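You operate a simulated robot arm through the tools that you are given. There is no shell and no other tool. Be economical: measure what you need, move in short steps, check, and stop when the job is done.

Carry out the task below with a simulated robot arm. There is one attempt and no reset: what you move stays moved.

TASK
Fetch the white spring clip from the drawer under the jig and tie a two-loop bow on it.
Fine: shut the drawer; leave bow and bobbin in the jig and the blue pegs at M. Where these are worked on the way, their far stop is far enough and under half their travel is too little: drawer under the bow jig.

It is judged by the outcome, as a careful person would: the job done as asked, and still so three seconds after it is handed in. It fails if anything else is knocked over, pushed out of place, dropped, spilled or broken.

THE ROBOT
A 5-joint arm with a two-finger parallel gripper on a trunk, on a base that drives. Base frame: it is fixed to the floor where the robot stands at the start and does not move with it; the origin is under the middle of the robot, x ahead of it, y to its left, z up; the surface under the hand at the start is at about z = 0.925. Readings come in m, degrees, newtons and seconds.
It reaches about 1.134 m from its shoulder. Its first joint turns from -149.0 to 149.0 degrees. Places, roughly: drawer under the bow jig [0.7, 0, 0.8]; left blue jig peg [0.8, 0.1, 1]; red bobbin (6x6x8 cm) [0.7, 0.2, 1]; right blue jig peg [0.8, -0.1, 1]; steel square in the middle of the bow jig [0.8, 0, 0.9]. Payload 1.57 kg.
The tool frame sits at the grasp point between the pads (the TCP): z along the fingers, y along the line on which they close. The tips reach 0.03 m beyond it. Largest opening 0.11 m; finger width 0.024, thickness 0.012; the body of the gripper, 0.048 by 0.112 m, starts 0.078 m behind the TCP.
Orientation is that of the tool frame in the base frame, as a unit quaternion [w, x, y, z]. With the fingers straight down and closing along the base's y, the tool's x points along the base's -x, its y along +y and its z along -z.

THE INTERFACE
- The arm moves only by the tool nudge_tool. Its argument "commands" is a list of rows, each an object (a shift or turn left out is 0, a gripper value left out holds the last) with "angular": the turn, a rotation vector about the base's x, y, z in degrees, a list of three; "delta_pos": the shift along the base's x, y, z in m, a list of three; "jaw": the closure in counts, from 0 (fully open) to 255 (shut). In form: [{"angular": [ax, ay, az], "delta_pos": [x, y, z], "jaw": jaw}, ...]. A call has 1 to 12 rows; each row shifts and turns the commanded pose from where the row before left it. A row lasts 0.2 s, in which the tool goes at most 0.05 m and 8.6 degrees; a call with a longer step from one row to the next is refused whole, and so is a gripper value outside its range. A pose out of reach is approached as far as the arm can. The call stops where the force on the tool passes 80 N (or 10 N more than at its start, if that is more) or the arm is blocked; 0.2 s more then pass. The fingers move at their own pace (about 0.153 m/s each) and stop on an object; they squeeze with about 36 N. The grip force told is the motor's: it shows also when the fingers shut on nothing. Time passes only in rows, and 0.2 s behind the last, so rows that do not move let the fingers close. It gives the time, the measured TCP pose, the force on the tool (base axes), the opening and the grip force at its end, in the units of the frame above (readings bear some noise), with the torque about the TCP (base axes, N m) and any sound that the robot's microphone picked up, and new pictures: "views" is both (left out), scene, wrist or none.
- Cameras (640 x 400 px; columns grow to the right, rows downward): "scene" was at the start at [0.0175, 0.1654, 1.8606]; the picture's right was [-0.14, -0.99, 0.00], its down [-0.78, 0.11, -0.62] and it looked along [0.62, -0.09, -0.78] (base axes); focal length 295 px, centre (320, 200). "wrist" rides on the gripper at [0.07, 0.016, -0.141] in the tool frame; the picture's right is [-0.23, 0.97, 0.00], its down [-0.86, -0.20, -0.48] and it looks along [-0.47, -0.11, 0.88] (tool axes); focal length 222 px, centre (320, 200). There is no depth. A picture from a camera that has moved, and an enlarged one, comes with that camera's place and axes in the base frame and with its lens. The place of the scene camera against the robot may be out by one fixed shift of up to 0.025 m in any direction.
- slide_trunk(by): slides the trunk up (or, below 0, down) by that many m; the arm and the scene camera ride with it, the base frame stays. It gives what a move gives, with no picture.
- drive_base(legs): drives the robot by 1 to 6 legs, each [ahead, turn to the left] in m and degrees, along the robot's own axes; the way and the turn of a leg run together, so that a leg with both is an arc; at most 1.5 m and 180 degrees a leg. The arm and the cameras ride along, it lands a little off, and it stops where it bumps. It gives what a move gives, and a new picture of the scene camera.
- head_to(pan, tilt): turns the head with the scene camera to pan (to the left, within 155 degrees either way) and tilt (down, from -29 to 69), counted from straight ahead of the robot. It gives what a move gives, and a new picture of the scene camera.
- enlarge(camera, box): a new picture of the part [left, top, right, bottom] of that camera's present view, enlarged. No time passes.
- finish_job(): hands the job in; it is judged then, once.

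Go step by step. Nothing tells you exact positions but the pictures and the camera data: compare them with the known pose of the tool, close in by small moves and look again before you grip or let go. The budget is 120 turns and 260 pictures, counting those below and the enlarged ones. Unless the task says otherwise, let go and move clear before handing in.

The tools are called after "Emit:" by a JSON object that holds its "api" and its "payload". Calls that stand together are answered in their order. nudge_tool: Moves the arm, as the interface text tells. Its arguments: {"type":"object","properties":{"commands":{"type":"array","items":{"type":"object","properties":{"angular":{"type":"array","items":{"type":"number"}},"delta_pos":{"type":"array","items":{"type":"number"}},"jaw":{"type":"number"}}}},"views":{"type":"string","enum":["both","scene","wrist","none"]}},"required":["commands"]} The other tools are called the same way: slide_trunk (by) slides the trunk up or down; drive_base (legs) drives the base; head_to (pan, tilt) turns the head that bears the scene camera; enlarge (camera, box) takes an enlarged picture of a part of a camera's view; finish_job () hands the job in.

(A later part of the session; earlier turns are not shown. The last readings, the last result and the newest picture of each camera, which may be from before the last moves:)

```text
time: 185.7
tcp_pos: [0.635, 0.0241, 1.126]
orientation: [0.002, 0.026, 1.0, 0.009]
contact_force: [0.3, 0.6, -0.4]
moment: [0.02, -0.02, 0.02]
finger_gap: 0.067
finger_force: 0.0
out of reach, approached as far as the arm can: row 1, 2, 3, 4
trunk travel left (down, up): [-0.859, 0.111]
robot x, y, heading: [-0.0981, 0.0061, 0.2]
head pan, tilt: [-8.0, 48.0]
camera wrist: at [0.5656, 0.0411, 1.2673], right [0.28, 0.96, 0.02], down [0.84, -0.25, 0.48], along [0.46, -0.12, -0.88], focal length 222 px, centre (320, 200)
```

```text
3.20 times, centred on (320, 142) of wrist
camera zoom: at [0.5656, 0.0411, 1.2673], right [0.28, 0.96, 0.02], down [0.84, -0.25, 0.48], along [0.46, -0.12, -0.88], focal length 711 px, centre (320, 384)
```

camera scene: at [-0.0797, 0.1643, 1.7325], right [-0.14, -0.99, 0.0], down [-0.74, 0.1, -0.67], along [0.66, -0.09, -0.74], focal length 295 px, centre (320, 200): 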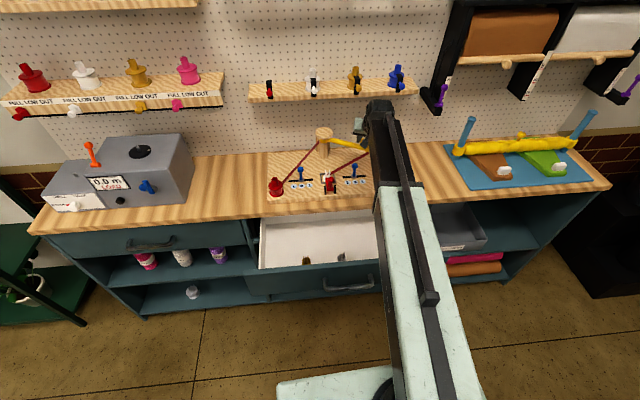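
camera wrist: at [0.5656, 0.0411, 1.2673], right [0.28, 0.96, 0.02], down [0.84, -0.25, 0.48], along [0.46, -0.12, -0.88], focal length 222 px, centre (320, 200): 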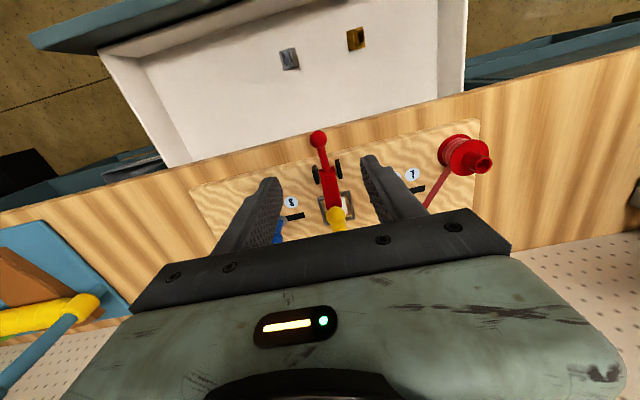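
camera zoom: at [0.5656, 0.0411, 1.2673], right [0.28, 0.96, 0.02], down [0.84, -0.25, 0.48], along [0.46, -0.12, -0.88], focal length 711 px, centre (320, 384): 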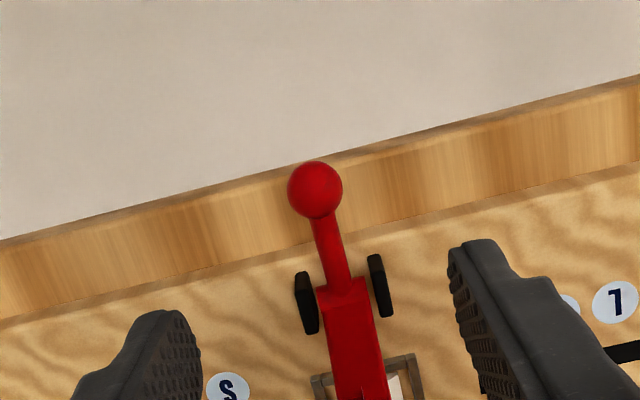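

The arm tip sits centred over the clip area; the lever is open. Lowering, gripping the ball and lifting it along its arc again.

Emit:
{"api": "slide_trunk", "payload": {"by": -0.15}}

Emit:
{"api": "nudge_tool", "payload": {"commands": [{}, {"jaw": 255}, {"jaw": 255}, {"jaw": 255}], "views": "none"}}

Emit:
{"api": "slide_trunk", "payload": {"by": 0.012}}

Emit:
{"api": "nudge_tool", "payload": {"commands": [{"delta_pos": [0.004, 0, 0]}], "views": "none"}}

Emit:
{"api": "slide_trunk", "payload": {"by": 0.012}}

Emit:
{"api": "nudge_tool", "payload": {"commands": [{"delta_pos": [0.007, 0, 0]}], "views": "none"}}

Emit:
{"api": "slide_trunk", "payload": {"by": 0.01}}

Emit:
{"api": "nudge_tool", "payload": {"commands": [{"delta_pos": [0.008, 0, 0]}], "views": "none"}}

Emit:
{"api": "slide_trunk", "payload": {"by": 0.005}}

Emit:
{"api": "nudge_tool", "payload": {"commands": [{"delta_pos": [0.008, 0, 0]}], "views": "wrist"}}

```text
time: 187.4
tcp_pos: [0.6339, 0.0235, 0.9754]
orientation: [0.003, 0.027, 1.0, 0.009]
contact_force: [0.2, -0.4, 0.7]
moment: [-0.03, -0.01, -0.03]
finger_gap: 0.0668
finger_force: 0.0
trunk travel left (down, up): [-0.709, 0.261]
robot x, y, heading: [-0.0958, 0.0092, 0.1]
head pan, tilt: [-8.0, 48.0]
```

```text
time: 188.4
tcp_pos: [0.6351, 0.0247, 0.9761]
orientation: [0.003, 0.026, 1.0, 0.007]
contact_force: [0.0, 1.4, 0.0]
moment: [0.0, -0.04, 0.01]
finger_gap: 0.0232
finger_force: 35.6
trunk travel left (down, up): [-0.709, 0.261]
robot x, y, heading: [-0.0967, 0.0061, 0.3]
head pan, tilt: [-8.0, 48.0]
```

```text
time: 189.0
tcp_pos: [0.6377, 0.0234, 0.9871]
orientation: [0.003, 0.027, 1.0, 0.008]
contact_force: [12.6, 1.2, -11.1]
moment: [0.0, -0.01, -0.01]
finger_gap: 0.0231
finger_force: 35.4
trunk travel left (down, up): [-0.721, 0.249]
robot x, y, heading: [-0.0991, 0.0108, 0.1]
head pan, tilt: [-8.0, 48.0]
```

```text
time: 189.4
tcp_pos: [0.6385, 0.0238, 0.9869]
orientation: [0.0, 0.026, 1.0, 0.008]
contact_force: [-3.9, 2.7, -14.7]
moment: [0.11, 1.01, 0.05]
finger_gap: 0.0234
finger_force: 35.6
trunk travel left (down, up): [-0.721, 0.249]
robot x, y, heading: [-0.1016, 0.0114, -0.2]
head pan, tilt: [-8.0, 48.0]
```

```text
time: 190.0
tcp_pos: [0.6427, 0.0241, 0.9989]
orientation: [0.004, 0.026, 1.0, 0.007]
contact_force: [17.1, 3.0, -11.5]
moment: [0.05, -0.39, 0.0]
finger_gap: 0.0232
finger_force: 35.4
trunk travel left (down, up): [-0.733, 0.237]
robot x, y, heading: [-0.0983, 0.0121, -0.2]
head pan, tilt: [-8.0, 48.0]
```

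```text
time: 190.4
tcp_pos: [0.6435, 0.0233, 0.9997]
orientation: [0.0, 0.027, 1.0, 0.008]
contact_force: [-11.4, 3.9, -11.0]
moment: [0.12, 1.16, 0.07]
finger_gap: 0.0233
finger_force: 35.3
trunk travel left (down, up): [-0.733, 0.237]
robot x, y, heading: [-0.0979, 0.0048, -0.1]
head pan, tilt: [-8.0, 48.0]
```

```text
time: 191.0
tcp_pos: [0.6489, 0.0239, 1.0077]
orientation: [0.004, 0.025, 1.0, 0.008]
contact_force: [10.9, 3.5, -12.7]
moment: [0.08, -0.15, 0.04]
finger_gap: 0.0237
finger_force: 35.5
trunk travel left (down, up): [-0.743, 0.227]
robot x, y, heading: [-0.0984, 0.0072, 0.1]
head pan, tilt: [-8.0, 48.0]
```

```text
time: 191.4
tcp_pos: [0.6513, 0.0233, 1.0111]
orientation: [0.0, 0.026, 1.0, 0.008]
contact_force: [-14.8, 0.5, -7.5]
moment: [0.08, 1.22, 0.02]
finger_gap: 0.0236
finger_force: 35.7
trunk travel left (down, up): [-0.743, 0.227]
robot x, y, heading: [-0.1, 0.0069, 0.2]
head pan, tilt: [-8.0, 48.0]
```

```text
time: 191.9
tcp_pos: [0.6543, 0.0226, 1.0149]
orientation: [0.003, 0.025, 1.0, 0.007]
contact_force: [-1.7, -0.3, -12.7]
moment: [-0.03, 0.59, 0.02]
finger_gap: 0.0233
finger_force: 35.8
trunk travel left (down, up): [-0.748, 0.222]
robot x, y, heading: [-0.0995, 0.0093, 0.2]
head pan, tilt: [-8.0, 48.0]
```

```text
time: 192.3
tcp_pos: [0.6597, 0.023, 1.0167]
orientation: [0.002, 0.026, 1.0, 0.007]
contact_force: [-18.8, -2.0, 2.0]
moment: [0.01, 1.32, 0.01]
finger_gap: 0.0236
finger_force: 35.6
trunk travel left (down, up): [-0.748, 0.222]
robot x, y, heading: [-0.0976, 0.0084, 0.2]
head pan, tilt: [-8.0, 48.0]
camera wrist: at [0.589, 0.0402, 1.158], right [0.28, 0.96, 0.02], down [0.84, -0.25, 0.48], along [0.46, -0.12, -0.88], focal length 222 px, centre (320, 200)
```

wrist: 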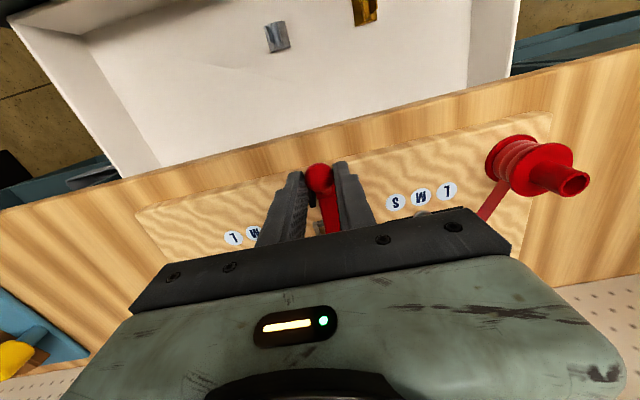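

Ball at about 127°. Now release, back off, close the fingers and push the ball the rest of the way from the front.

Emit:
{"api": "nudge_tool", "payload": {"commands": [{"jaw": 120}, {"jaw": 120}, {"delta_pos": [-0.03, 0, 0]}, {"delta_pos": [-0.007, 0, 0], "jaw": 255}, {"jaw": 255}], "views": "none"}}

Emit:
{"api": "nudge_tool", "payload": {"commands": [{"delta_pos": [0.01, 0, 0]}, {"delta_pos": [0.01, 0, 0]}, {"delta_pos": [0.008, 0, 0]}, {"delta_pos": [0.006, 0, 0]}, {"delta_pos": [0.005, 0, 0]}], "views": "wrist"}}

```text
time: 193.5
tcp_pos: [0.6247, 0.0231, 1.015]
orientation: [0.003, 0.027, 1.0, 0.007]
contact_force: [0.0, -0.3, -0.1]
moment: [0.01, -0.02, -0.03]
finger_gap: 0.0
finger_force: 21.4
trunk travel left (down, up): [-0.748, 0.222]
robot x, y, heading: [-0.1026, 0.0085, 0.2]
head pan, tilt: [-8.0, 48.0]
```

```text
time: 194.7
tcp_pos: [0.6578, 0.0229, 1.016]
orientation: [-0.001, 0.027, 1.0, 0.008]
contact_force: [-39.3, 2.8, -15.3]
moment: [0.01, 0.65, 0.02]
finger_gap: 0.0
finger_force: 20.9
trunk travel left (down, up): [-0.748, 0.222]
robot x, y, heading: [-0.0977, 0.0063, -0.3]
head pan, tilt: [-8.0, 48.0]
camera wrist: at [0.5893, 0.0403, 1.158], right [0.28, 0.96, 0.01], down [0.84, -0.25, 0.47], along [0.46, -0.12, -0.88], focal length 222 px, centre (320, 200)
```

wrist: 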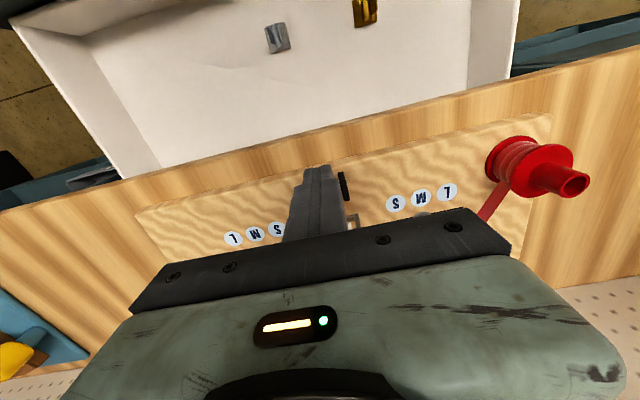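

The ball met its stop (39 N), so the lever is shut with the arm centred. Backing off to look.

Emit:
{"api": "nudge_tool", "payload": {"commands": [{"delta_pos": [-0.02, 0, 0]}], "views": "none"}}

Emit:
{"api": "slide_trunk", "payload": {"by": 0.14}}

Emit:
{"api": "nudge_tool", "payload": {"commands": [{"delta_pos": [0.035, 0.005, 0], "jaw": 0}, {"delta_pos": [0.035, 0, 0]}, {}], "views": "wrist"}}

Emit:
{"api": "enlarge", "payload": {"camera": "wrist", "box": [180, 50, 460, 225]}}

```text
time: 195.1
tcp_pos: [0.6433, 0.0225, 1.0152]
orientation: [0.003, 0.026, 1.0, 0.008]
contact_force: [0.3, -0.3, -0.1]
moment: [-0.02, -0.03, 0.0]
finger_gap: 0.0
finger_force: 21.0
trunk travel left (down, up): [-0.748, 0.222]
robot x, y, heading: [-0.0999, 0.0072, 0.1]
head pan, tilt: [-8.0, 48.0]
```

```text
time: 196.8
tcp_pos: [0.6424, 0.0237, 1.1541]
orientation: [0.002, 0.026, 1.0, 0.007]
contact_force: [0.1, 0.7, -0.6]
moment: [-0.01, 0.02, -0.02]
finger_gap: 0.0
finger_force: 21.5
trunk travel left (down, up): [-0.888, 0.082]
robot x, y, heading: [-0.0995, 0.0099, -0.0]
head pan, tilt: [-8.0, 48.0]
```

```text
time: 197.6
tcp_pos: [0.7123, 0.0271, 1.1553]
orientation: [0.003, 0.027, 1.0, 0.007]
contact_force: [-0.6, 0.2, 0.6]
moment: [-0.02, 0.01, 0.02]
finger_gap: 0.1098
finger_force: 0.0
trunk travel left (down, up): [-0.888, 0.082]
robot x, y, heading: [-0.0994, 0.0089, 0.2]
head pan, tilt: [-8.0, 48.0]
camera wrist: at [0.6428, 0.0448, 1.2963], right [0.28, 0.96, 0.02], down [0.84, -0.25, 0.48], along [0.46, -0.12, -0.88], focal length 222 px, centre (320, 200)
```

wrist: 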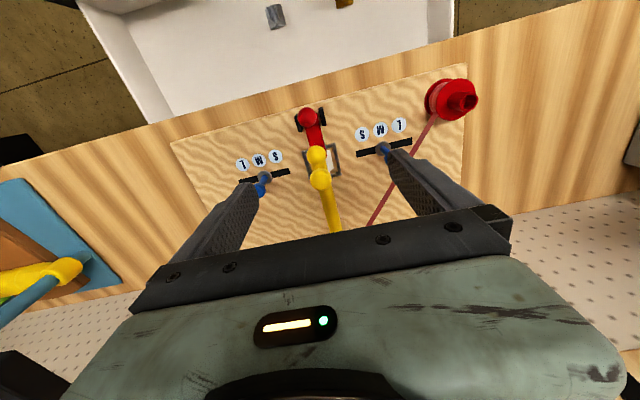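

```text
2.29 times, centred on (320, 138) of wrist
camera zoom: at [0.6428, 0.0448, 1.2963], right [0.28, 0.96, 0.02], down [0.84, -0.25, 0.48], along [0.46, -0.12, -0.88], focal length 508 px, centre (320, 343)
```

zoom: 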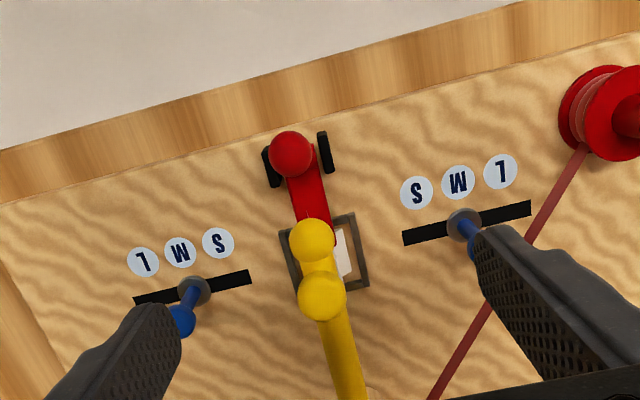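

Nothing new is laid. The one combination not yet tried is swinging out and back with the lever fully shut, so I'll grip the knob at the centre and swing it to the left stop and back.

Emit:
{"api": "nudge_tool", "payload": {"commands": [{"angular": [0, -8.2, 0], "delta_pos": [0.005, -0.002, 0]}, {"angular": [0, -8.2, 0], "delta_pos": [0.005, -0.002, 0]}, {"angular": [0, -8.2, 0], "delta_pos": [0.005, -0.002, 0], "jaw": 90}, {"angular": [0, -8.2, 0], "delta_pos": [0.003, -0.001, 0]}, {"angular": [0, -1, 0]}], "views": "wrist"}}

```text
time: 198.8
tcp_pos: [0.7323, 0.02, 1.1954]
orientation: [0.294, 0.023, 0.955, 0.015]
contact_force: [0.6, -0.2, -0.4]
moment: [0.0, 0.02, -0.02]
finger_gap: 0.071
finger_force: 0.0
out of reach, approached as far as the arm can: row 2, 3, 4
trunk travel left (down, up): [-0.888, 0.082]
robot x, y, heading: [-0.0993, 0.0069, 0.2]
head pan, tilt: [-8.0, 48.0]
camera wrist: at [0.5953, 0.0376, 1.2745], right [0.22, 0.96, 0.17], down [0.43, -0.25, 0.87], along [0.87, -0.12, -0.47], focal length 222 px, centre (320, 200)
```

wrist: 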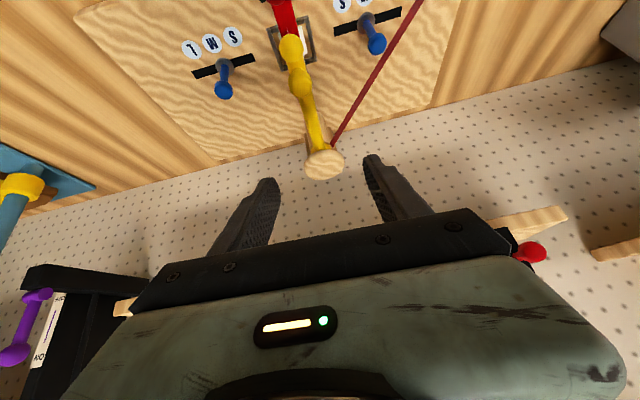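

Knob at (0.742, 0.020). Gripping it and swinging to the left stop.

Emit:
{"api": "slide_trunk", "payload": {"by": -0.128}}

Emit:
{"api": "nudge_tool", "payload": {"commands": [{}, {"jaw": 255}, {"jaw": 255}, {"jaw": 255}], "views": "none"}}

Emit:
{"api": "nudge_tool", "payload": {"commands": [{"delta_pos": [0.0023, 0.0216, 0], "angular": [0, 0, 0.8]}, {"delta_pos": [0.0053, 0.0211, 0], "angular": [0, 0, 0.8]}, {"delta_pos": [0.0082, 0.0202, 0], "angular": [0, 0, 0.7]}, {"delta_pos": [0.0109, 0.0188, 0], "angular": [0, 0, 0.6]}, {"delta_pos": [0.0134, 0.0171, 0], "angular": [0, 0, 0.5]}, {"delta_pos": [0.0156, 0.0151, 0], "angular": [0, 0, 0.4]}, {"delta_pos": [0.0176, 0.0128, 0], "angular": [0, 0, 0.3]}, {"delta_pos": [0.0192, 0.0102, 0], "angular": [0, 0, 0.2]}, {"delta_pos": [0.005, 0.002, 0]}], "views": "wrist"}}

```text
time: 200.4
tcp_pos: [0.7306, 0.0207, 1.0681]
orientation: [0.293, 0.022, 0.956, 0.015]
contact_force: [0.1, 0.4, 0.6]
moment: [-0.03, 0.02, 0.01]
finger_gap: 0.0714
finger_force: 0.0
trunk travel left (down, up): [-0.76, 0.21]
robot x, y, heading: [-0.1008, 0.0073, -0.0]
head pan, tilt: [-8.0, 48.0]
```

```text
time: 201.4
tcp_pos: [0.7314, 0.0209, 1.067]
orientation: [0.293, 0.023, 0.956, 0.015]
contact_force: [0.2, -0.2, 0.6]
moment: [-0.67, 0.04, -0.06]
finger_gap: 0.0261
finger_force: 37.5
trunk travel left (down, up): [-0.76, 0.21]
robot x, y, heading: [-0.1023, 0.006, 0.1]
head pan, tilt: [-8.0, 48.0]
```

```text
time: 203.4
tcp_pos: [0.8257, 0.1589, 1.0674]
orientation: [0.29, -0.012, 0.957, 0.025]
contact_force: [-22.1, -7.6, -9.7]
moment: [-0.83, 0.58, -0.27]
finger_gap: 0.0258
finger_force: 37.1
trunk travel left (down, up): [-0.76, 0.21]
robot x, y, heading: [-0.0969, 0.0022, 0.2]
head pan, tilt: [-8.0, 48.0]
camera wrist: at [0.6896, 0.1659, 1.1474], right [0.15, 0.97, 0.17], down [0.45, -0.22, 0.86], along [0.88, -0.05, -0.47], focal length 222 px, centre (320, 200)
```

wrist: 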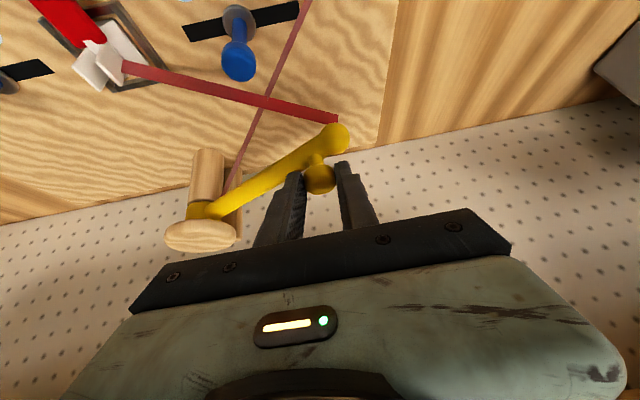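

Stop reached on the left. Now back to the centre, watching the left peg.

Emit:
{"api": "nudge_tool", "payload": {"commands": [{"delta_pos": [-0.005, -0.002, 0]}, {"delta_pos": [-0.0192, -0.0102, 0], "angular": [0, 0, -0.2]}, {"delta_pos": [-0.0176, -0.0128, 0], "angular": [0, 0, -0.3]}, {"delta_pos": [-0.0156, -0.0151, 0], "angular": [0, 0, -0.4]}, {"delta_pos": [-0.0134, -0.0171, 0], "angular": [0, 0, -0.5]}, {"delta_pos": [-0.0109, -0.0188, 0], "angular": [0, 0, -0.6]}, {"delta_pos": [-0.0082, -0.0202, 0], "angular": [0, 0, -0.7]}, {"delta_pos": [-0.0053, -0.0211, 0], "angular": [0, 0, -0.8]}, {"delta_pos": [-0.0023, -0.0216, 0], "angular": [0, 0, -0.8]}, {"delta_pos": [0.0008, -0.0217, 0], "angular": [0, 0, -0.8]}], "views": "wrist"}}

Emit:
{"api": "enlarge", "payload": {"camera": "wrist", "box": [180, 20, 460, 195]}}

```text
time: 205.6
tcp_pos: [0.7325, -0.0003, 1.0684]
orientation: [0.293, 0.031, 0.955, 0.012]
contact_force: [-2.8, 0.5, 0.4]
moment: [-0.32, -0.03, -0.03]
finger_gap: 0.0256
finger_force: 37.1
trunk travel left (down, up): [-0.76, 0.21]
robot x, y, heading: [-0.0968, 0.0082, -0.1]
head pan, tilt: [-8.0, 48.0]
camera wrist: at [0.5964, 0.0183, 1.1467], right [0.24, 0.96, 0.17], down [0.43, -0.26, 0.87], along [0.87, -0.13, -0.47], focal length 222 px, centre (320, 200)
```

wrist: 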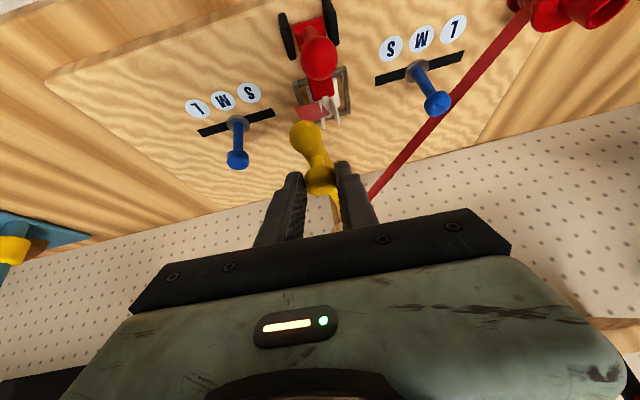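

```text
2.29 times, centred on (320, 108) of wrist
camera zoom: at [0.5964, 0.0183, 1.1467], right [0.24, 0.96, 0.17], down [0.43, -0.26, 0.87], along [0.87, -0.13, -0.47], focal length 508 px, centre (320, 411)
```

zoom: 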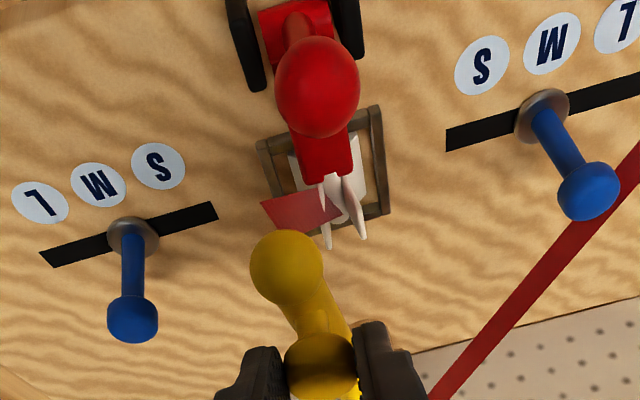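

Still nothing with the lever shut. The natural procedure is: lift clamp, take the ribbon round a peg, back to the centre, press clamp. I'll move the arm slightly aside (not past the peg) and open the lever for that.

Emit:
{"api": "nudge_tool", "payload": {"commands": [{"delta_pos": [0.002, -0.015, 0], "angular": [0, 0, -0.5]}, {"delta_pos": [0.004, -0.014, 0], "angular": [0, 0, -0.5]}, {"jaw": 90}, {"jaw": 90}], "views": "none"}}

Emit:
{"api": "slide_trunk", "payload": {"by": 0.1}}

Emit:
{"api": "nudge_tool", "payload": {"commands": [{"delta_pos": [-0.005, 0.013, 0], "angular": [0, 8.2, 0.5], "jaw": 255}, {"delta_pos": [-0.005, 0.013, 0], "angular": [0, 8.2, 0.5]}, {"delta_pos": [-0.005, 0.013, 0], "angular": [0, 8.2, 0.5]}, {"delta_pos": [-0.008, 0.013, 0], "angular": [0, 8.2, 0.5]}, {"angular": [0, 1.2, 0.5]}], "views": "wrist"}}

```text
time: 206.6
tcp_pos: [0.7382, -0.0295, 1.0671]
orientation: [0.293, 0.038, 0.955, 0.011]
contact_force: [0.4, -0.8, -0.4]
moment: [0.02, 0.0, 0.01]
finger_gap: 0.0714
finger_force: 0.1
trunk travel left (down, up): [-0.76, 0.21]
robot x, y, heading: [-0.0968, 0.0052, -0.0]
head pan, tilt: [-8.0, 48.0]
```

```text
time: 207.9
tcp_pos: [0.7389, -0.0307, 1.1676]
orientation: [0.293, 0.037, 0.955, 0.011]
contact_force: [-0.5, -0.7, 0.9]
moment: [0.01, 0.0, -0.01]
finger_gap: 0.0714
finger_force: 0.0
trunk travel left (down, up): [-0.86, 0.11]
robot x, y, heading: [-0.0984, 0.0089, -0.0]
head pan, tilt: [-8.0, 48.0]
```

```text
time: 209.1
tcp_pos: [0.7154, 0.0226, 1.1262]
orientation: [0.0, 0.018, 1.0, 0.004]
contact_force: [-0.1, 0.0, 0.1]
moment: [-0.02, 0.01, -0.02]
finger_gap: 0.0
finger_force: 21.4
out of reach, approached as far as the arm can: row 1, 2, 3
trunk travel left (down, up): [-0.86, 0.11]
robot x, y, heading: [-0.0999, 0.0087, 0.0]
head pan, tilt: [-8.0, 48.0]
camera wrist: at [0.646, 0.0397, 1.2684], right [0.26, 0.96, 0.01], down [0.85, -0.23, 0.48], along [0.46, -0.12, -0.88], focal length 222 px, centre (320, 200)
```

wrist: 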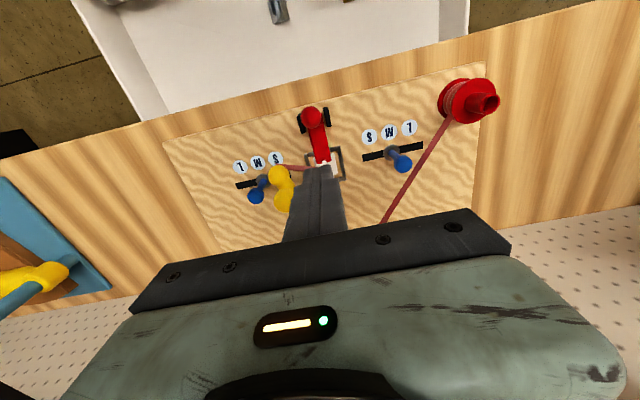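

Clear. Opening the lever, then returning to the knob.

Emit:
{"api": "slide_trunk", "payload": {"by": -0.105}}

Emit:
{"api": "nudge_tool", "payload": {"commands": [{"delta_pos": [-0.016, 0, 0]}, {"delta_pos": [-0.016, 0, 0]}], "views": "none"}}

Emit:
{"api": "slide_trunk", "payload": {"by": -0.015}}

Emit:
{"api": "nudge_tool", "payload": {"commands": [{"delta_pos": [-0.011, 0, 0]}, {"delta_pos": [-0.011, 0, 0]}], "views": "none"}}

Emit:
{"api": "slide_trunk", "payload": {"by": 0.14}}

Emit:
{"api": "nudge_tool", "payload": {"commands": [{"delta_pos": [0.018, -0.013, 0], "angular": [0.3, -8.2, -0.5], "jaw": 90}, {"delta_pos": [0.018, -0.013, 0], "angular": [0.3, -8.2, -0.5]}, {"delta_pos": [0.018, -0.013, 0], "angular": [0.3, -8.2, -0.5]}, {"delta_pos": [0.018, -0.013, 0], "angular": [0.3, -8.2, -0.5]}, {"delta_pos": [0.005, 0, 0], "angular": [0, -1.2, 0]}], "views": "wrist"}}

```text
time: 210.5
tcp_pos: [0.7143, 0.0228, 1.0214]
orientation: [0.002, 0.018, 1.0, 0.004]
contact_force: [-0.1, 0.1, 0.4]
moment: [0.0, 0.02, -0.01]
finger_gap: 0.0
finger_force: 21.0
trunk travel left (down, up): [-0.755, 0.215]
robot x, y, heading: [-0.0974, 0.0068, 0.2]
head pan, tilt: [-8.0, 48.0]
```

```text
time: 211.1
tcp_pos: [0.6833, 0.0239, 1.022]
orientation: [0.001, 0.019, 1.0, 0.005]
contact_force: [0.9, 0.2, -0.4]
moment: [-0.01, 0.04, -0.01]
finger_gap: 0.0002
finger_force: 21.4
trunk travel left (down, up): [-0.755, 0.215]
robot x, y, heading: [-0.0999, 0.006, 0.1]
head pan, tilt: [-8.0, 48.0]
```

```text
time: 211.7
tcp_pos: [0.6836, 0.023, 1.006]
orientation: [0.001, 0.019, 1.0, 0.004]
contact_force: [0.1, -0.5, 0.9]
moment: [-0.01, 0.02, 0.01]
finger_gap: 0.0001
finger_force: 20.7
trunk travel left (down, up): [-0.74, 0.23]
robot x, y, heading: [-0.0968, 0.0067, 0.2]
head pan, tilt: [-8.0, 48.0]
```

```text
time: 212.3
tcp_pos: [0.6605, 0.0228, 1.0066]
orientation: [0.001, 0.018, 1.0, 0.004]
contact_force: [-0.8, -0.1, 1.2]
moment: [-0.01, -0.06, 0.04]
finger_gap: 0.0
finger_force: 21.5
trunk travel left (down, up): [-0.74, 0.23]
robot x, y, heading: [-0.0984, 0.0026, -0.1]
head pan, tilt: [-8.0, 48.0]
```

```text
time: 214.0
tcp_pos: [0.6622, 0.0224, 1.1463]
orientation: [0.001, 0.019, 1.0, 0.004]
contact_force: [-0.7, -0.2, -0.4]
moment: [-0.02, 0.0, 0.04]
finger_gap: 0.0
finger_force: 21.7
trunk travel left (down, up): [-0.88, 0.09]
robot x, y, heading: [-0.0979, 0.0052, 0.3]
head pan, tilt: [-8.0, 48.0]
```

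```text
time: 215.2
tcp_pos: [0.7394, -0.0302, 1.1885]
orientation: [0.294, 0.034, 0.955, 0.021]
contact_force: [0.3, 0.1, 0.1]
moment: [0.02, 0.01, 0.03]
finger_gap: 0.0714
finger_force: 0.0
out of reach, approached as far as the arm can: row 2, 3, 4
trunk travel left (down, up): [-0.88, 0.09]
robot x, y, heading: [-0.1011, 0.008, 0.1]
head pan, tilt: [-8.0, 48.0]
camera wrist: at [0.6044, -0.0116, 1.2669], right [0.24, 0.95, 0.18], down [0.43, -0.27, 0.86], along [0.87, -0.13, -0.47], focal length 222 px, centre (320, 200)
```

wrist: 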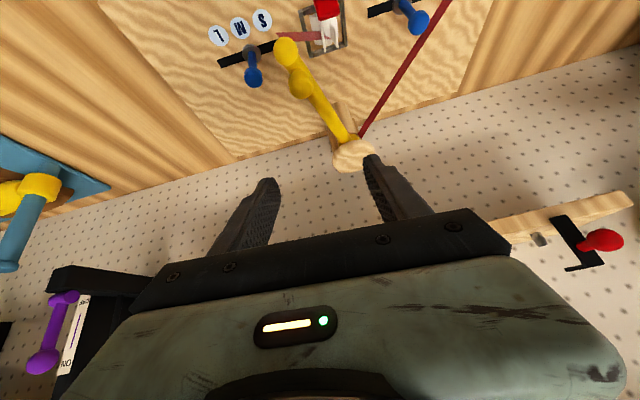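

Knob in place. Grip, and with the lever open swing all the way to the left stop.

Emit:
{"api": "slide_trunk", "payload": {"by": -0.121}}

Emit:
{"api": "nudge_tool", "payload": {"commands": [{}, {"jaw": 255}, {"jaw": 255}, {"jaw": 255}], "views": "none"}}

Emit:
{"api": "nudge_tool", "payload": {"commands": [{"delta_pos": [-0.0033, 0.0104, 0], "angular": [0, 0, 0.3]}, {"delta_pos": [-0.0038, 0.0214, 0], "angular": [0, 0, 0.7]}, {"delta_pos": [-0.0008, 0.0217, 0], "angular": [0, 0, 0.8]}, {"delta_pos": [0.0023, 0.0216, 0], "angular": [0, 0, 0.8]}, {"delta_pos": [0.0053, 0.0211, 0], "angular": [0, 0, 0.8]}, {"delta_pos": [0.0082, 0.0202, 0], "angular": [0, 0, 0.7]}, {"delta_pos": [0.0109, 0.0188, 0], "angular": [0, 0, 0.6]}, {"delta_pos": [0.0134, 0.0171, 0], "angular": [0, 0, 0.5]}, {"delta_pos": [0.0156, 0.0151, 0], "angular": [0, 0, 0.4]}, {"delta_pos": [0.0176, 0.0128, 0], "angular": [0, 0, 0.3]}, {"delta_pos": [0.0192, 0.0102, 0], "angular": [0, 0, 0.2]}, {"delta_pos": [0.005, 0.002, 0]}], "views": "wrist"}}

Emit:
{"api": "enlarge", "payload": {"camera": "wrist", "box": [0, 0, 400, 190]}}

```text
time: 216.7
tcp_pos: [0.7399, -0.0291, 1.0663]
orientation: [0.293, 0.033, 0.955, 0.021]
contact_force: [-0.1, -0.4, 0.0]
moment: [0.0, 0.02, 0.0]
finger_gap: 0.0713
finger_force: 0.0
trunk travel left (down, up): [-0.759, 0.211]
robot x, y, heading: [-0.0983, 0.006, 0.4]
head pan, tilt: [-8.0, 48.0]
```

```text
time: 217.7
tcp_pos: [0.7415, -0.0297, 1.0682]
orientation: [0.294, 0.033, 0.955, 0.02]
contact_force: [1.6, 0.3, 1.5]
moment: [-0.71, -0.04, -0.04]
finger_gap: 0.0251
finger_force: 36.5
trunk travel left (down, up): [-0.759, 0.211]
robot x, y, heading: [-0.0961, 0.0079, 0.1]
head pan, tilt: [-8.0, 48.0]
```

```text
time: 220.3
tcp_pos: [0.8249, 0.1587, 1.0686]
orientation: [0.289, -0.017, 0.956, 0.035]
contact_force: [-32.2, -21.4, -2.9]
moment: [-0.95, 0.57, -0.49]
finger_gap: 0.0259
finger_force: 36.9
trunk travel left (down, up): [-0.759, 0.211]
robot x, y, heading: [-0.0966, 0.0075, 0.2]
head pan, tilt: [-8.0, 48.0]
camera wrist: at [0.6881, 0.1629, 1.1483], right [0.14, 0.97, 0.18], down [0.46, -0.22, 0.86], along [0.88, -0.04, -0.48], focal length 222 px, centre (320, 200)
```

wrist: 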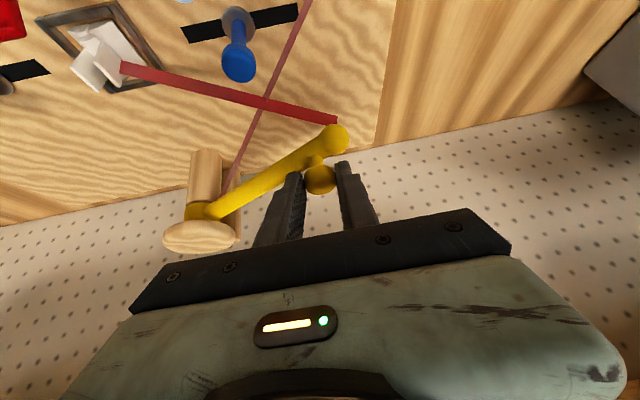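

```text
1.60 times, centred on (200, 95) of wrist
camera zoom: at [0.6881, 0.1629, 1.1483], right [0.14, 0.97, 0.18], down [0.46, -0.22, 0.86], along [0.88, -0.04, -0.48], focal length 355 px, centre (512, 368)
```

zoom: 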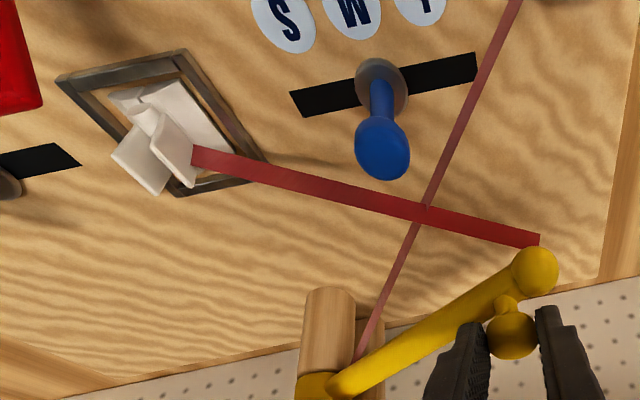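

At the left stop with the lever open; this time the whole swing crossed the clip with the clamp lifted. Now I press the lever shut here. Release the knob and go to the lever ball.

Emit:
{"api": "nudge_tool", "payload": {"commands": [{"delta_pos": [-0.004, -0.002, 0]}, {"jaw": 90}, {"jaw": 90}], "views": "none"}}

Emit:
{"api": "slide_trunk", "payload": {"by": 0.1}}

Emit:
{"api": "nudge_tool", "payload": {"commands": [{"delta_pos": [-0.035, -0.02, 0], "angular": [0, 8.2, 0], "jaw": 100}, {"delta_pos": [-0.035, -0.025, 0], "angular": [0, 8.2, 0]}, {"delta_pos": [-0.035, -0.025, 0], "angular": [0, 8.2, 0]}, {"delta_pos": [-0.035, -0.025, 0], "angular": [0, 8.2, 0]}, {"delta_pos": [-0.035, -0.025, 0], "angular": [0, 1.0, 0]}, {"delta_pos": [-0.011, -0.013, 0]}], "views": "wrist"}}

```text
time: 221.1
tcp_pos: [0.8262, 0.1599, 1.0669]
orientation: [0.292, -0.017, 0.956, 0.036]
contact_force: [0.2, -0.2, 0.6]
moment: [0.01, 0.02, 0.02]
finger_gap: 0.071
finger_force: 0.2
trunk travel left (down, up): [-0.759, 0.211]
robot x, y, heading: [-0.0979, 0.0074, 0.1]
head pan, tilt: [-8.0, 48.0]
```

```text
time: 222.4
tcp_pos: [0.8256, 0.1608, 1.1665]
orientation: [0.292, -0.017, 0.956, 0.036]
contact_force: [0.0, -0.5, -0.6]
moment: [0.0, 0.0, 0.0]
finger_gap: 0.0713
finger_force: 0.0
trunk travel left (down, up): [-0.859, 0.111]
robot x, y, heading: [-0.0991, 0.0028, -0.1]
head pan, tilt: [-8.0, 48.0]
```

```text
time: 223.8
tcp_pos: [0.639, 0.0296, 1.1272]
orientation: [0.001, -0.007, 0.999, 0.038]
contact_force: [0.2, 1.0, -0.8]
moment: [0.06, 0.02, -0.02]
finger_gap: 0.0669
finger_force: 0.0
out of reach, approached as far as the arm can: row 1, 2, 3, 4
trunk travel left (down, up): [-0.859, 0.111]
robot x, y, heading: [-0.1009, 0.0078, 0.1]
head pan, tilt: [-8.0, 48.0]
camera wrist: at [0.568, 0.0327, 1.2687], right [0.21, 0.97, 0.08], down [0.86, -0.23, 0.46], along [0.47, -0.03, -0.88], focal length 222 px, centre (320, 200)
```

wrist: 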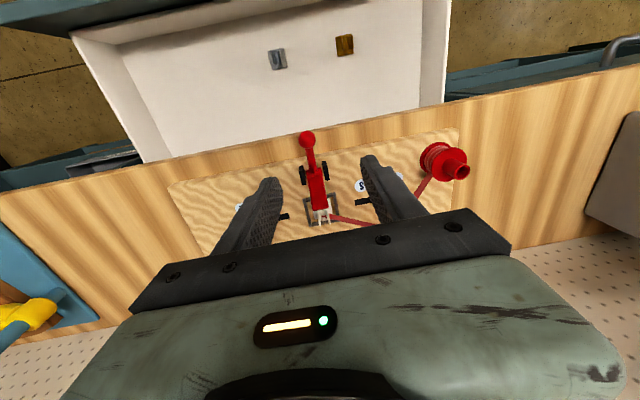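

Ball visible at about (0.633, 0.023). I'll straighten the tool and run the whole closing sequence (grip, lift along arc, release, push to the stop).

Emit:
{"api": "nudge_tool", "payload": {"commands": [{"delta_pos": [-0.0045, -0.006, 0], "angular": [-4.4, 0, 0]}, {}], "views": "none"}}

Emit:
{"api": "slide_trunk", "payload": {"by": -0.15}}

Emit:
{"api": "nudge_tool", "payload": {"commands": [{}, {"jaw": 255}, {"jaw": 255}, {"jaw": 255}], "views": "none"}}

Emit:
{"api": "slide_trunk", "payload": {"by": 0.012}}

Emit:
{"api": "nudge_tool", "payload": {"commands": [{"delta_pos": [0.004, 0, 0]}], "views": "none"}}

Emit:
{"api": "slide_trunk", "payload": {"by": 0.012}}

Emit:
{"api": "nudge_tool", "payload": {"commands": [{"delta_pos": [0.007, 0, 0]}], "views": "none"}}

Emit:
{"api": "slide_trunk", "payload": {"by": 0.01}}

Emit:
{"api": "nudge_tool", "payload": {"commands": [{"delta_pos": [0.008, 0, 0]}], "views": "none"}}

Emit:
{"api": "slide_trunk", "payload": {"by": 0.005}}

Emit:
{"api": "nudge_tool", "payload": {"commands": [{"delta_pos": [0.008, 0, 0]}, {"jaw": 120}, {"jaw": 120}, {"delta_pos": [-0.03, 0, 0]}, {"delta_pos": [-0.007, 0, 0], "jaw": 255}, {"jaw": 255}], "views": "wrist"}}

```text
time: 224.4
tcp_pos: [0.6353, 0.0233, 1.1256]
orientation: [0.0, -0.006, 1.0, 0.001]
contact_force: [0.3, -0.1, 0.3]
moment: [-0.01, 0.03, 0.01]
finger_gap: 0.0669
finger_force: 0.2
trunk travel left (down, up): [-0.859, 0.111]
robot x, y, heading: [-0.0965, 0.0104, 0.4]
head pan, tilt: [-8.0, 48.0]
```

```text
time: 226.2
tcp_pos: [0.6344, 0.023, 0.9762]
orientation: [0.001, -0.007, 1.0, 0.0]
contact_force: [0.5, -0.4, 1.0]
moment: [0.02, -0.02, 0.02]
finger_gap: 0.0669
finger_force: 0.1
trunk travel left (down, up): [-0.709, 0.261]
robot x, y, heading: [-0.0966, 0.0069, 0.4]
head pan, tilt: [-8.0, 48.0]
```

```text
time: 227.2
tcp_pos: [0.6335, 0.0241, 0.9756]
orientation: [0.0, -0.007, 1.0, 0.001]
contact_force: [-0.1, 13.0, 0.3]
moment: [0.25, -0.03, 0.0]
finger_gap: 0.0232
finger_force: 35.3
trunk travel left (down, up): [-0.709, 0.261]
robot x, y, heading: [-0.0978, 0.0097, 0.3]
head pan, tilt: [-8.0, 48.0]
```

```text
time: 227.8
tcp_pos: [0.636, 0.0238, 0.9867]
orientation: [0.002, -0.005, 1.0, 0.001]
contact_force: [12.6, 14.6, -9.4]
moment: [0.23, 0.02, 0.0]
finger_gap: 0.0233
finger_force: 35.3
trunk travel left (down, up): [-0.721, 0.249]
robot x, y, heading: [-0.1004, 0.007, 0.5]
head pan, tilt: [-8.0, 48.0]
```

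```text
time: 228.2
tcp_pos: [0.6371, 0.0244, 0.9869]
orientation: [-0.002, -0.006, 1.0, -0.001]
contact_force: [-5.8, 16.2, -15.6]
moment: [0.19, 1.01, 0.0]
finger_gap: 0.0233
finger_force: 36.3
trunk travel left (down, up): [-0.721, 0.249]
robot x, y, heading: [-0.097, 0.0056, 0.1]
head pan, tilt: [-8.0, 48.0]
```

```text
time: 228.8
tcp_pos: [0.6415, 0.0233, 0.998]
orientation: [0.002, -0.006, 1.0, 0.0]
contact_force: [15.9, 16.7, -8.0]
moment: [0.32, -0.4, 0.07]
finger_gap: 0.0232
finger_force: 34.8
trunk travel left (down, up): [-0.733, 0.237]
robot x, y, heading: [-0.0973, 0.0089, 0.0]
head pan, tilt: [-8.0, 48.0]
```

```text
time: 229.2
tcp_pos: [0.6432, 0.0237, 0.9995]
orientation: [-0.002, -0.006, 1.0, 0.0]
contact_force: [-12.2, 17.5, -7.4]
moment: [0.28, 1.19, 0.07]
finger_gap: 0.0234
finger_force: 35.4
trunk travel left (down, up): [-0.733, 0.237]
robot x, y, heading: [-0.0979, 0.0099, -0.0]
head pan, tilt: [-8.0, 48.0]
```

```text
time: 229.8
tcp_pos: [0.6484, 0.0236, 1.0076]
orientation: [0.002, -0.005, 1.0, -0.001]
contact_force: [10.1, 17.0, -13.8]
moment: [0.29, -0.07, 0.04]
finger_gap: 0.0234
finger_force: 35.7
trunk travel left (down, up): [-0.743, 0.227]
robot x, y, heading: [-0.0987, 0.0068, 0.1]
head pan, tilt: [-8.0, 48.0]
```

```text
time: 230.2
tcp_pos: [0.6498, 0.0235, 1.01]
orientation: [-0.001, -0.006, 1.0, 0.0]
contact_force: [-15.4, 14.9, -5.5]
moment: [0.3, 1.24, 0.05]
finger_gap: 0.0234
finger_force: 35.3
trunk travel left (down, up): [-0.743, 0.227]
robot x, y, heading: [-0.1003, 0.0081, 0.1]
head pan, tilt: [-8.0, 48.0]
```

```text
time: 230.7
tcp_pos: [0.6551, 0.0237, 1.0146]
orientation: [0.001, -0.006, 1.0, 0.0]
contact_force: [-2.1, 13.9, -10.8]
moment: [0.32, 0.65, 0.02]
finger_gap: 0.0233
finger_force: 35.7
trunk travel left (down, up): [-0.748, 0.222]
robot x, y, heading: [-0.0971, 0.0065, 0.1]
head pan, tilt: [-8.0, 48.0]
```

```text
time: 232.1
tcp_pos: [0.6235, 0.0217, 1.0147]
orientation: [0.001, -0.006, 1.0, 0.001]
contact_force: [1.0, -0.8, -0.2]
moment: [-0.02, 0.01, 0.0]
finger_gap: 0.0002
finger_force: 21.5
trunk travel left (down, up): [-0.748, 0.222]
robot x, y, heading: [-0.0989, 0.004, -0.0]
head pan, tilt: [-8.0, 48.0]
camera wrist: at [0.5548, 0.0364, 1.1561], right [0.22, 0.98, 0.0], down [0.86, -0.19, 0.48], along [0.47, -0.1, -0.88], focal length 222 px, centre (320, 200)
```

wrist: 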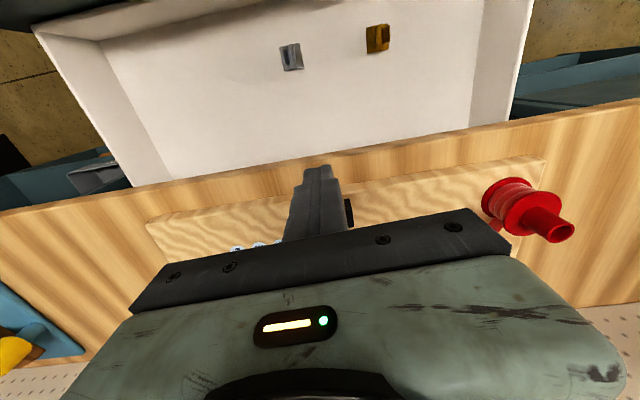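

Now pushing the ball to its stop, then rising to look.

Emit:
{"api": "nudge_tool", "payload": {"commands": [{"delta_pos": [0.011, 0.001, 0]}, {"delta_pos": [0.01, 0, 0]}, {"delta_pos": [0.008, 0, 0]}, {"delta_pos": [0.006, 0, 0]}, {"delta_pos": [0.005, 0, 0]}], "views": "none"}}

Emit:
{"api": "nudge_tool", "payload": {"commands": [{"delta_pos": [-0.02, 0, 0]}], "views": "none"}}

Emit:
{"api": "slide_trunk", "payload": {"by": 0.14}}

Emit:
{"api": "nudge_tool", "payload": {"commands": [{"delta_pos": [0.04, 0.005, 0], "jaw": 0}, {"delta_pos": [0.04, 0, 0]}, {}], "views": "wrist"}}

Emit:
{"api": "enlarge", "payload": {"camera": "wrist", "box": [180, 50, 460, 225]}}

```text
time: 233.3
tcp_pos: [0.6578, 0.0232, 1.0147]
orientation: [-0.002, -0.007, 1.0, 0.001]
contact_force: [-40.9, -2.8, -16.3]
moment: [0.0, 0.68, -0.05]
finger_gap: 0.0002
finger_force: 21.3
trunk travel left (down, up): [-0.748, 0.222]
robot x, y, heading: [-0.1004, 0.0095, 0.2]
head pan, tilt: [-8.0, 48.0]
```

```text
time: 233.7
tcp_pos: [0.6443, 0.0233, 1.0157]
orientation: [0.002, -0.007, 1.0, 0.001]
contact_force: [-0.8, -0.1, -0.3]
moment: [0.02, -0.03, 0.0]
finger_gap: 0.0001
finger_force: 21.6
trunk travel left (down, up): [-0.748, 0.222]
robot x, y, heading: [-0.0987, 0.0065, 0.1]
head pan, tilt: [-8.0, 48.0]
```

```text
time: 235.4
tcp_pos: [0.6438, 0.0236, 1.1542]
orientation: [0.001, -0.006, 1.0, 0.002]
contact_force: [0.2, 1.2, -0.1]
moment: [0.03, 0.0, -0.01]
finger_gap: 0.0
finger_force: 21.1
trunk travel left (down, up): [-0.888, 0.082]
robot x, y, heading: [-0.1, 0.0059, -0.1]
head pan, tilt: [-8.0, 48.0]
```

```text
time: 236.2
tcp_pos: [0.7224, 0.0278, 1.1542]
orientation: [0.001, -0.007, 1.0, 0.0]
contact_force: [-0.4, 0.6, -0.2]
moment: [0.01, -0.01, 0.02]
finger_gap: 0.11
finger_force: 0.1
trunk travel left (down, up): [-0.888, 0.082]
robot x, y, heading: [-0.1002, 0.0091, 0.1]
head pan, tilt: [-8.0, 48.0]
camera wrist: at [0.6536, 0.0424, 1.2962], right [0.21, 0.98, 0.0], down [0.86, -0.19, 0.48], along [0.47, -0.1, -0.88], focal length 222 px, centre (320, 200)
```

wrist: 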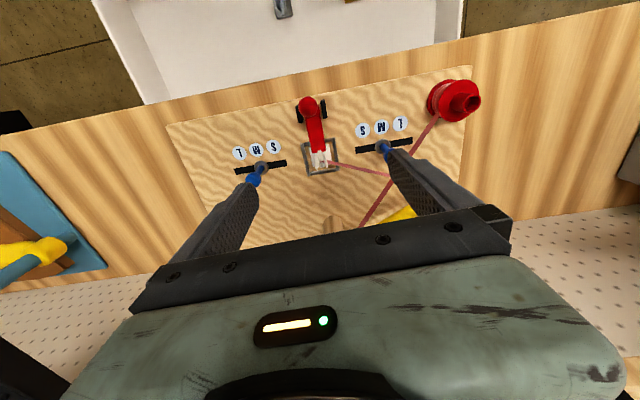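

```text
2.29 times, centred on (320, 138) of wrist
camera zoom: at [0.6536, 0.0424, 1.2962], right [0.21, 0.98, 0.0], down [0.86, -0.19, 0.48], along [0.47, -0.1, -0.88], focal length 508 px, centre (320, 343)
```

zoom: 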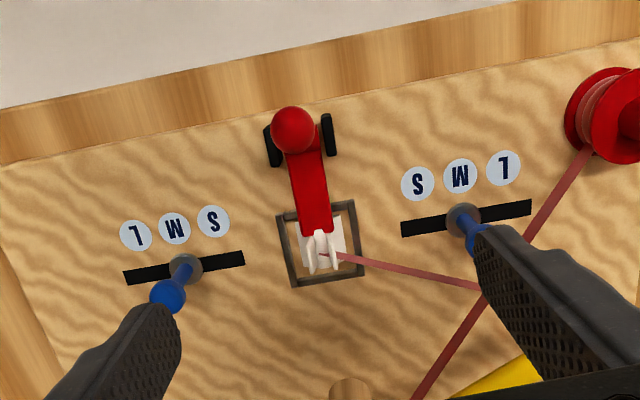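

No loop again. Reconsidering the geometry: the ribbon's guide runs slightly inside the arc of the M pegs, so it can never wrap them there; with a peg at S it would pass outside. I'll test this on the left peg (to be returned to M). Moving above it.

Emit:
{"api": "nudge_tool", "payload": {"commands": [{"delta_pos": [0.015, 0.031, 0], "jaw": 100}, {"delta_pos": [0.015, 0.031, 0]}, {"delta_pos": [0.0135, 0.0305, 0]}, {}], "views": "none"}}

Emit:
{"api": "slide_trunk", "payload": {"by": -0.085}}

Emit:
{"api": "nudge_tool", "payload": {"commands": [{}], "views": "wrist"}}

Emit:
{"api": "enlarge", "payload": {"camera": "wrist", "box": [200, 80, 440, 230]}}

```text
time: 237.2
tcp_pos: [0.7653, 0.1191, 1.1544]
orientation: [0.0, -0.006, 1.0, 0.002]
contact_force: [0.2, 0.4, -0.1]
moment: [-0.02, 0.02, -0.02]
finger_gap: 0.0667
finger_force: 0.1
trunk travel left (down, up): [-0.888, 0.082]
robot x, y, heading: [-0.0994, 0.0068, 0.2]
head pan, tilt: [-8.0, 48.0]
```

```text
time: 238.4
tcp_pos: [0.7651, 0.1182, 1.0692]
orientation: [0.001, -0.006, 1.0, 0.002]
contact_force: [0.0, -1.6, 0.9]
moment: [0.0, 0.0, -0.03]
finger_gap: 0.0668
finger_force: 0.0
trunk travel left (down, up): [-0.803, 0.167]
robot x, y, heading: [-0.0982, 0.0078, -0.1]
head pan, tilt: [-8.0, 48.0]
```

```text
time: 238.8
tcp_pos: [0.7658, 0.1183, 1.069]
orientation: [0.0, -0.006, 1.0, 0.0]
contact_force: [-0.7, -0.2, -0.8]
moment: [0.0, 0.0, -0.03]
finger_gap: 0.0671
finger_force: 0.1
trunk travel left (down, up): [-0.803, 0.167]
robot x, y, heading: [-0.0994, 0.0017, 0.2]
head pan, tilt: [-8.0, 48.0]
camera wrist: at [0.6953, 0.1331, 1.2111], right [0.22, 0.98, 0.0], down [0.86, -0.19, 0.48], along [0.47, -0.1, -0.88], focal length 222 px, centre (320, 200)
```

wrist: 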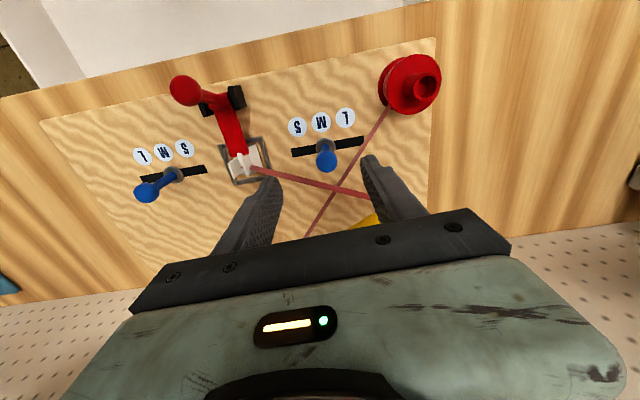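

```text
2.67 times, centred on (320, 155) of wrist
camera zoom: at [0.6953, 0.1331, 1.2111], right [0.22, 0.98, 0.0], down [0.86, -0.19, 0.48], along [0.47, -0.1, -0.88], focal length 592 px, centre (320, 320)
```

zoom: 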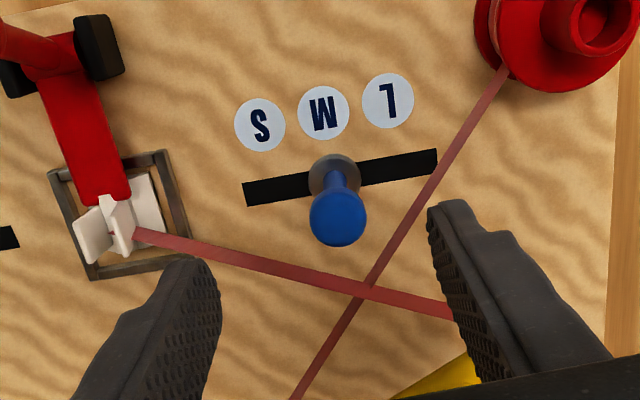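

The peg's ball is at (0.767, 0.124, 1.0). I'll centre on it, lower, grip it and slide it toward S.

Emit:
{"api": "nudge_tool", "payload": {"commands": [{"delta_pos": [0.001, 0.005, 0]}], "views": "none"}}

Emit:
{"api": "slide_trunk", "payload": {"by": -0.062}}

Emit:
{"api": "nudge_tool", "payload": {"commands": [{}, {"jaw": 255}, {"jaw": 255}, {"jaw": 255}], "views": "none"}}

Emit:
{"api": "nudge_tool", "payload": {"commands": [{"delta_pos": [0, -0.01, 0]}, {"delta_pos": [0, -0.01, 0]}, {"delta_pos": [0, -0.009, 0]}], "views": "wrist"}}

```text
time: 239.2
tcp_pos: [0.7656, 0.1229, 1.0699]
orientation: [0.001, -0.007, 1.0, 0.001]
contact_force: [-0.5, -0.7, 0.1]
moment: [-0.01, -0.02, -0.01]
finger_gap: 0.0671
finger_force: 0.0
trunk travel left (down, up): [-0.803, 0.167]
robot x, y, heading: [-0.0978, 0.005, -0.1]
head pan, tilt: [-8.0, 48.0]
```

```text
time: 240.2
tcp_pos: [0.7671, 0.1234, 1.007]
orientation: [0.0, -0.006, 1.0, 0.0]
contact_force: [0.3, -0.4, 0.5]
moment: [-0.04, 0.02, -0.01]
finger_gap: 0.0667
finger_force: 0.1
trunk travel left (down, up): [-0.741, 0.229]
robot x, y, heading: [-0.0999, 0.0105, -0.0]
head pan, tilt: [-8.0, 48.0]
```

```text
time: 241.2
tcp_pos: [0.7661, 0.1245, 1.0086]
orientation: [0.001, -0.005, 1.0, 0.001]
contact_force: [0.0, 0.5, 1.1]
moment: [-0.26, 0.16, 0.04]
finger_gap: 0.0227
finger_force: 34.7
trunk travel left (down, up): [-0.741, 0.229]
robot x, y, heading: [-0.0978, 0.0127, 0.5]
head pan, tilt: [-8.0, 48.0]
```

```text
time: 242.0
tcp_pos: [0.7657, 0.0948, 1.0077]
orientation: [-0.001, -0.006, 1.0, 0.0]
contact_force: [-11.1, 0.4, -9.8]
moment: [-0.17, -0.06, 0.03]
finger_gap: 0.0225
finger_force: 35.1
trunk travel left (down, up): [-0.741, 0.229]
robot x, y, heading: [-0.0987, 0.0042, -0.0]
head pan, tilt: [-8.0, 48.0]
camera wrist: at [0.6956, 0.109, 1.1493], right [0.21, 0.98, 0.0], down [0.86, -0.19, 0.48], along [0.47, -0.1, -0.88], focal length 222 px, centre (320, 200)
```

wrist: 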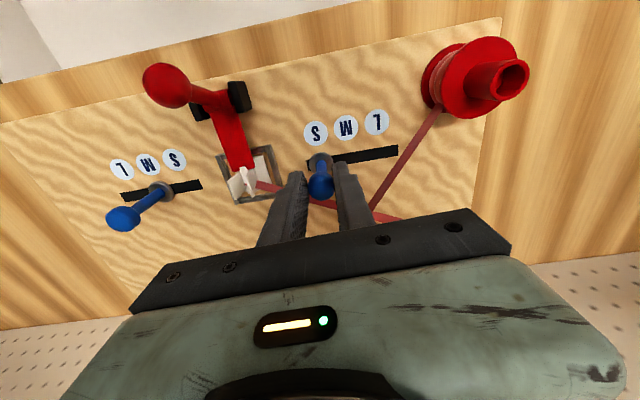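

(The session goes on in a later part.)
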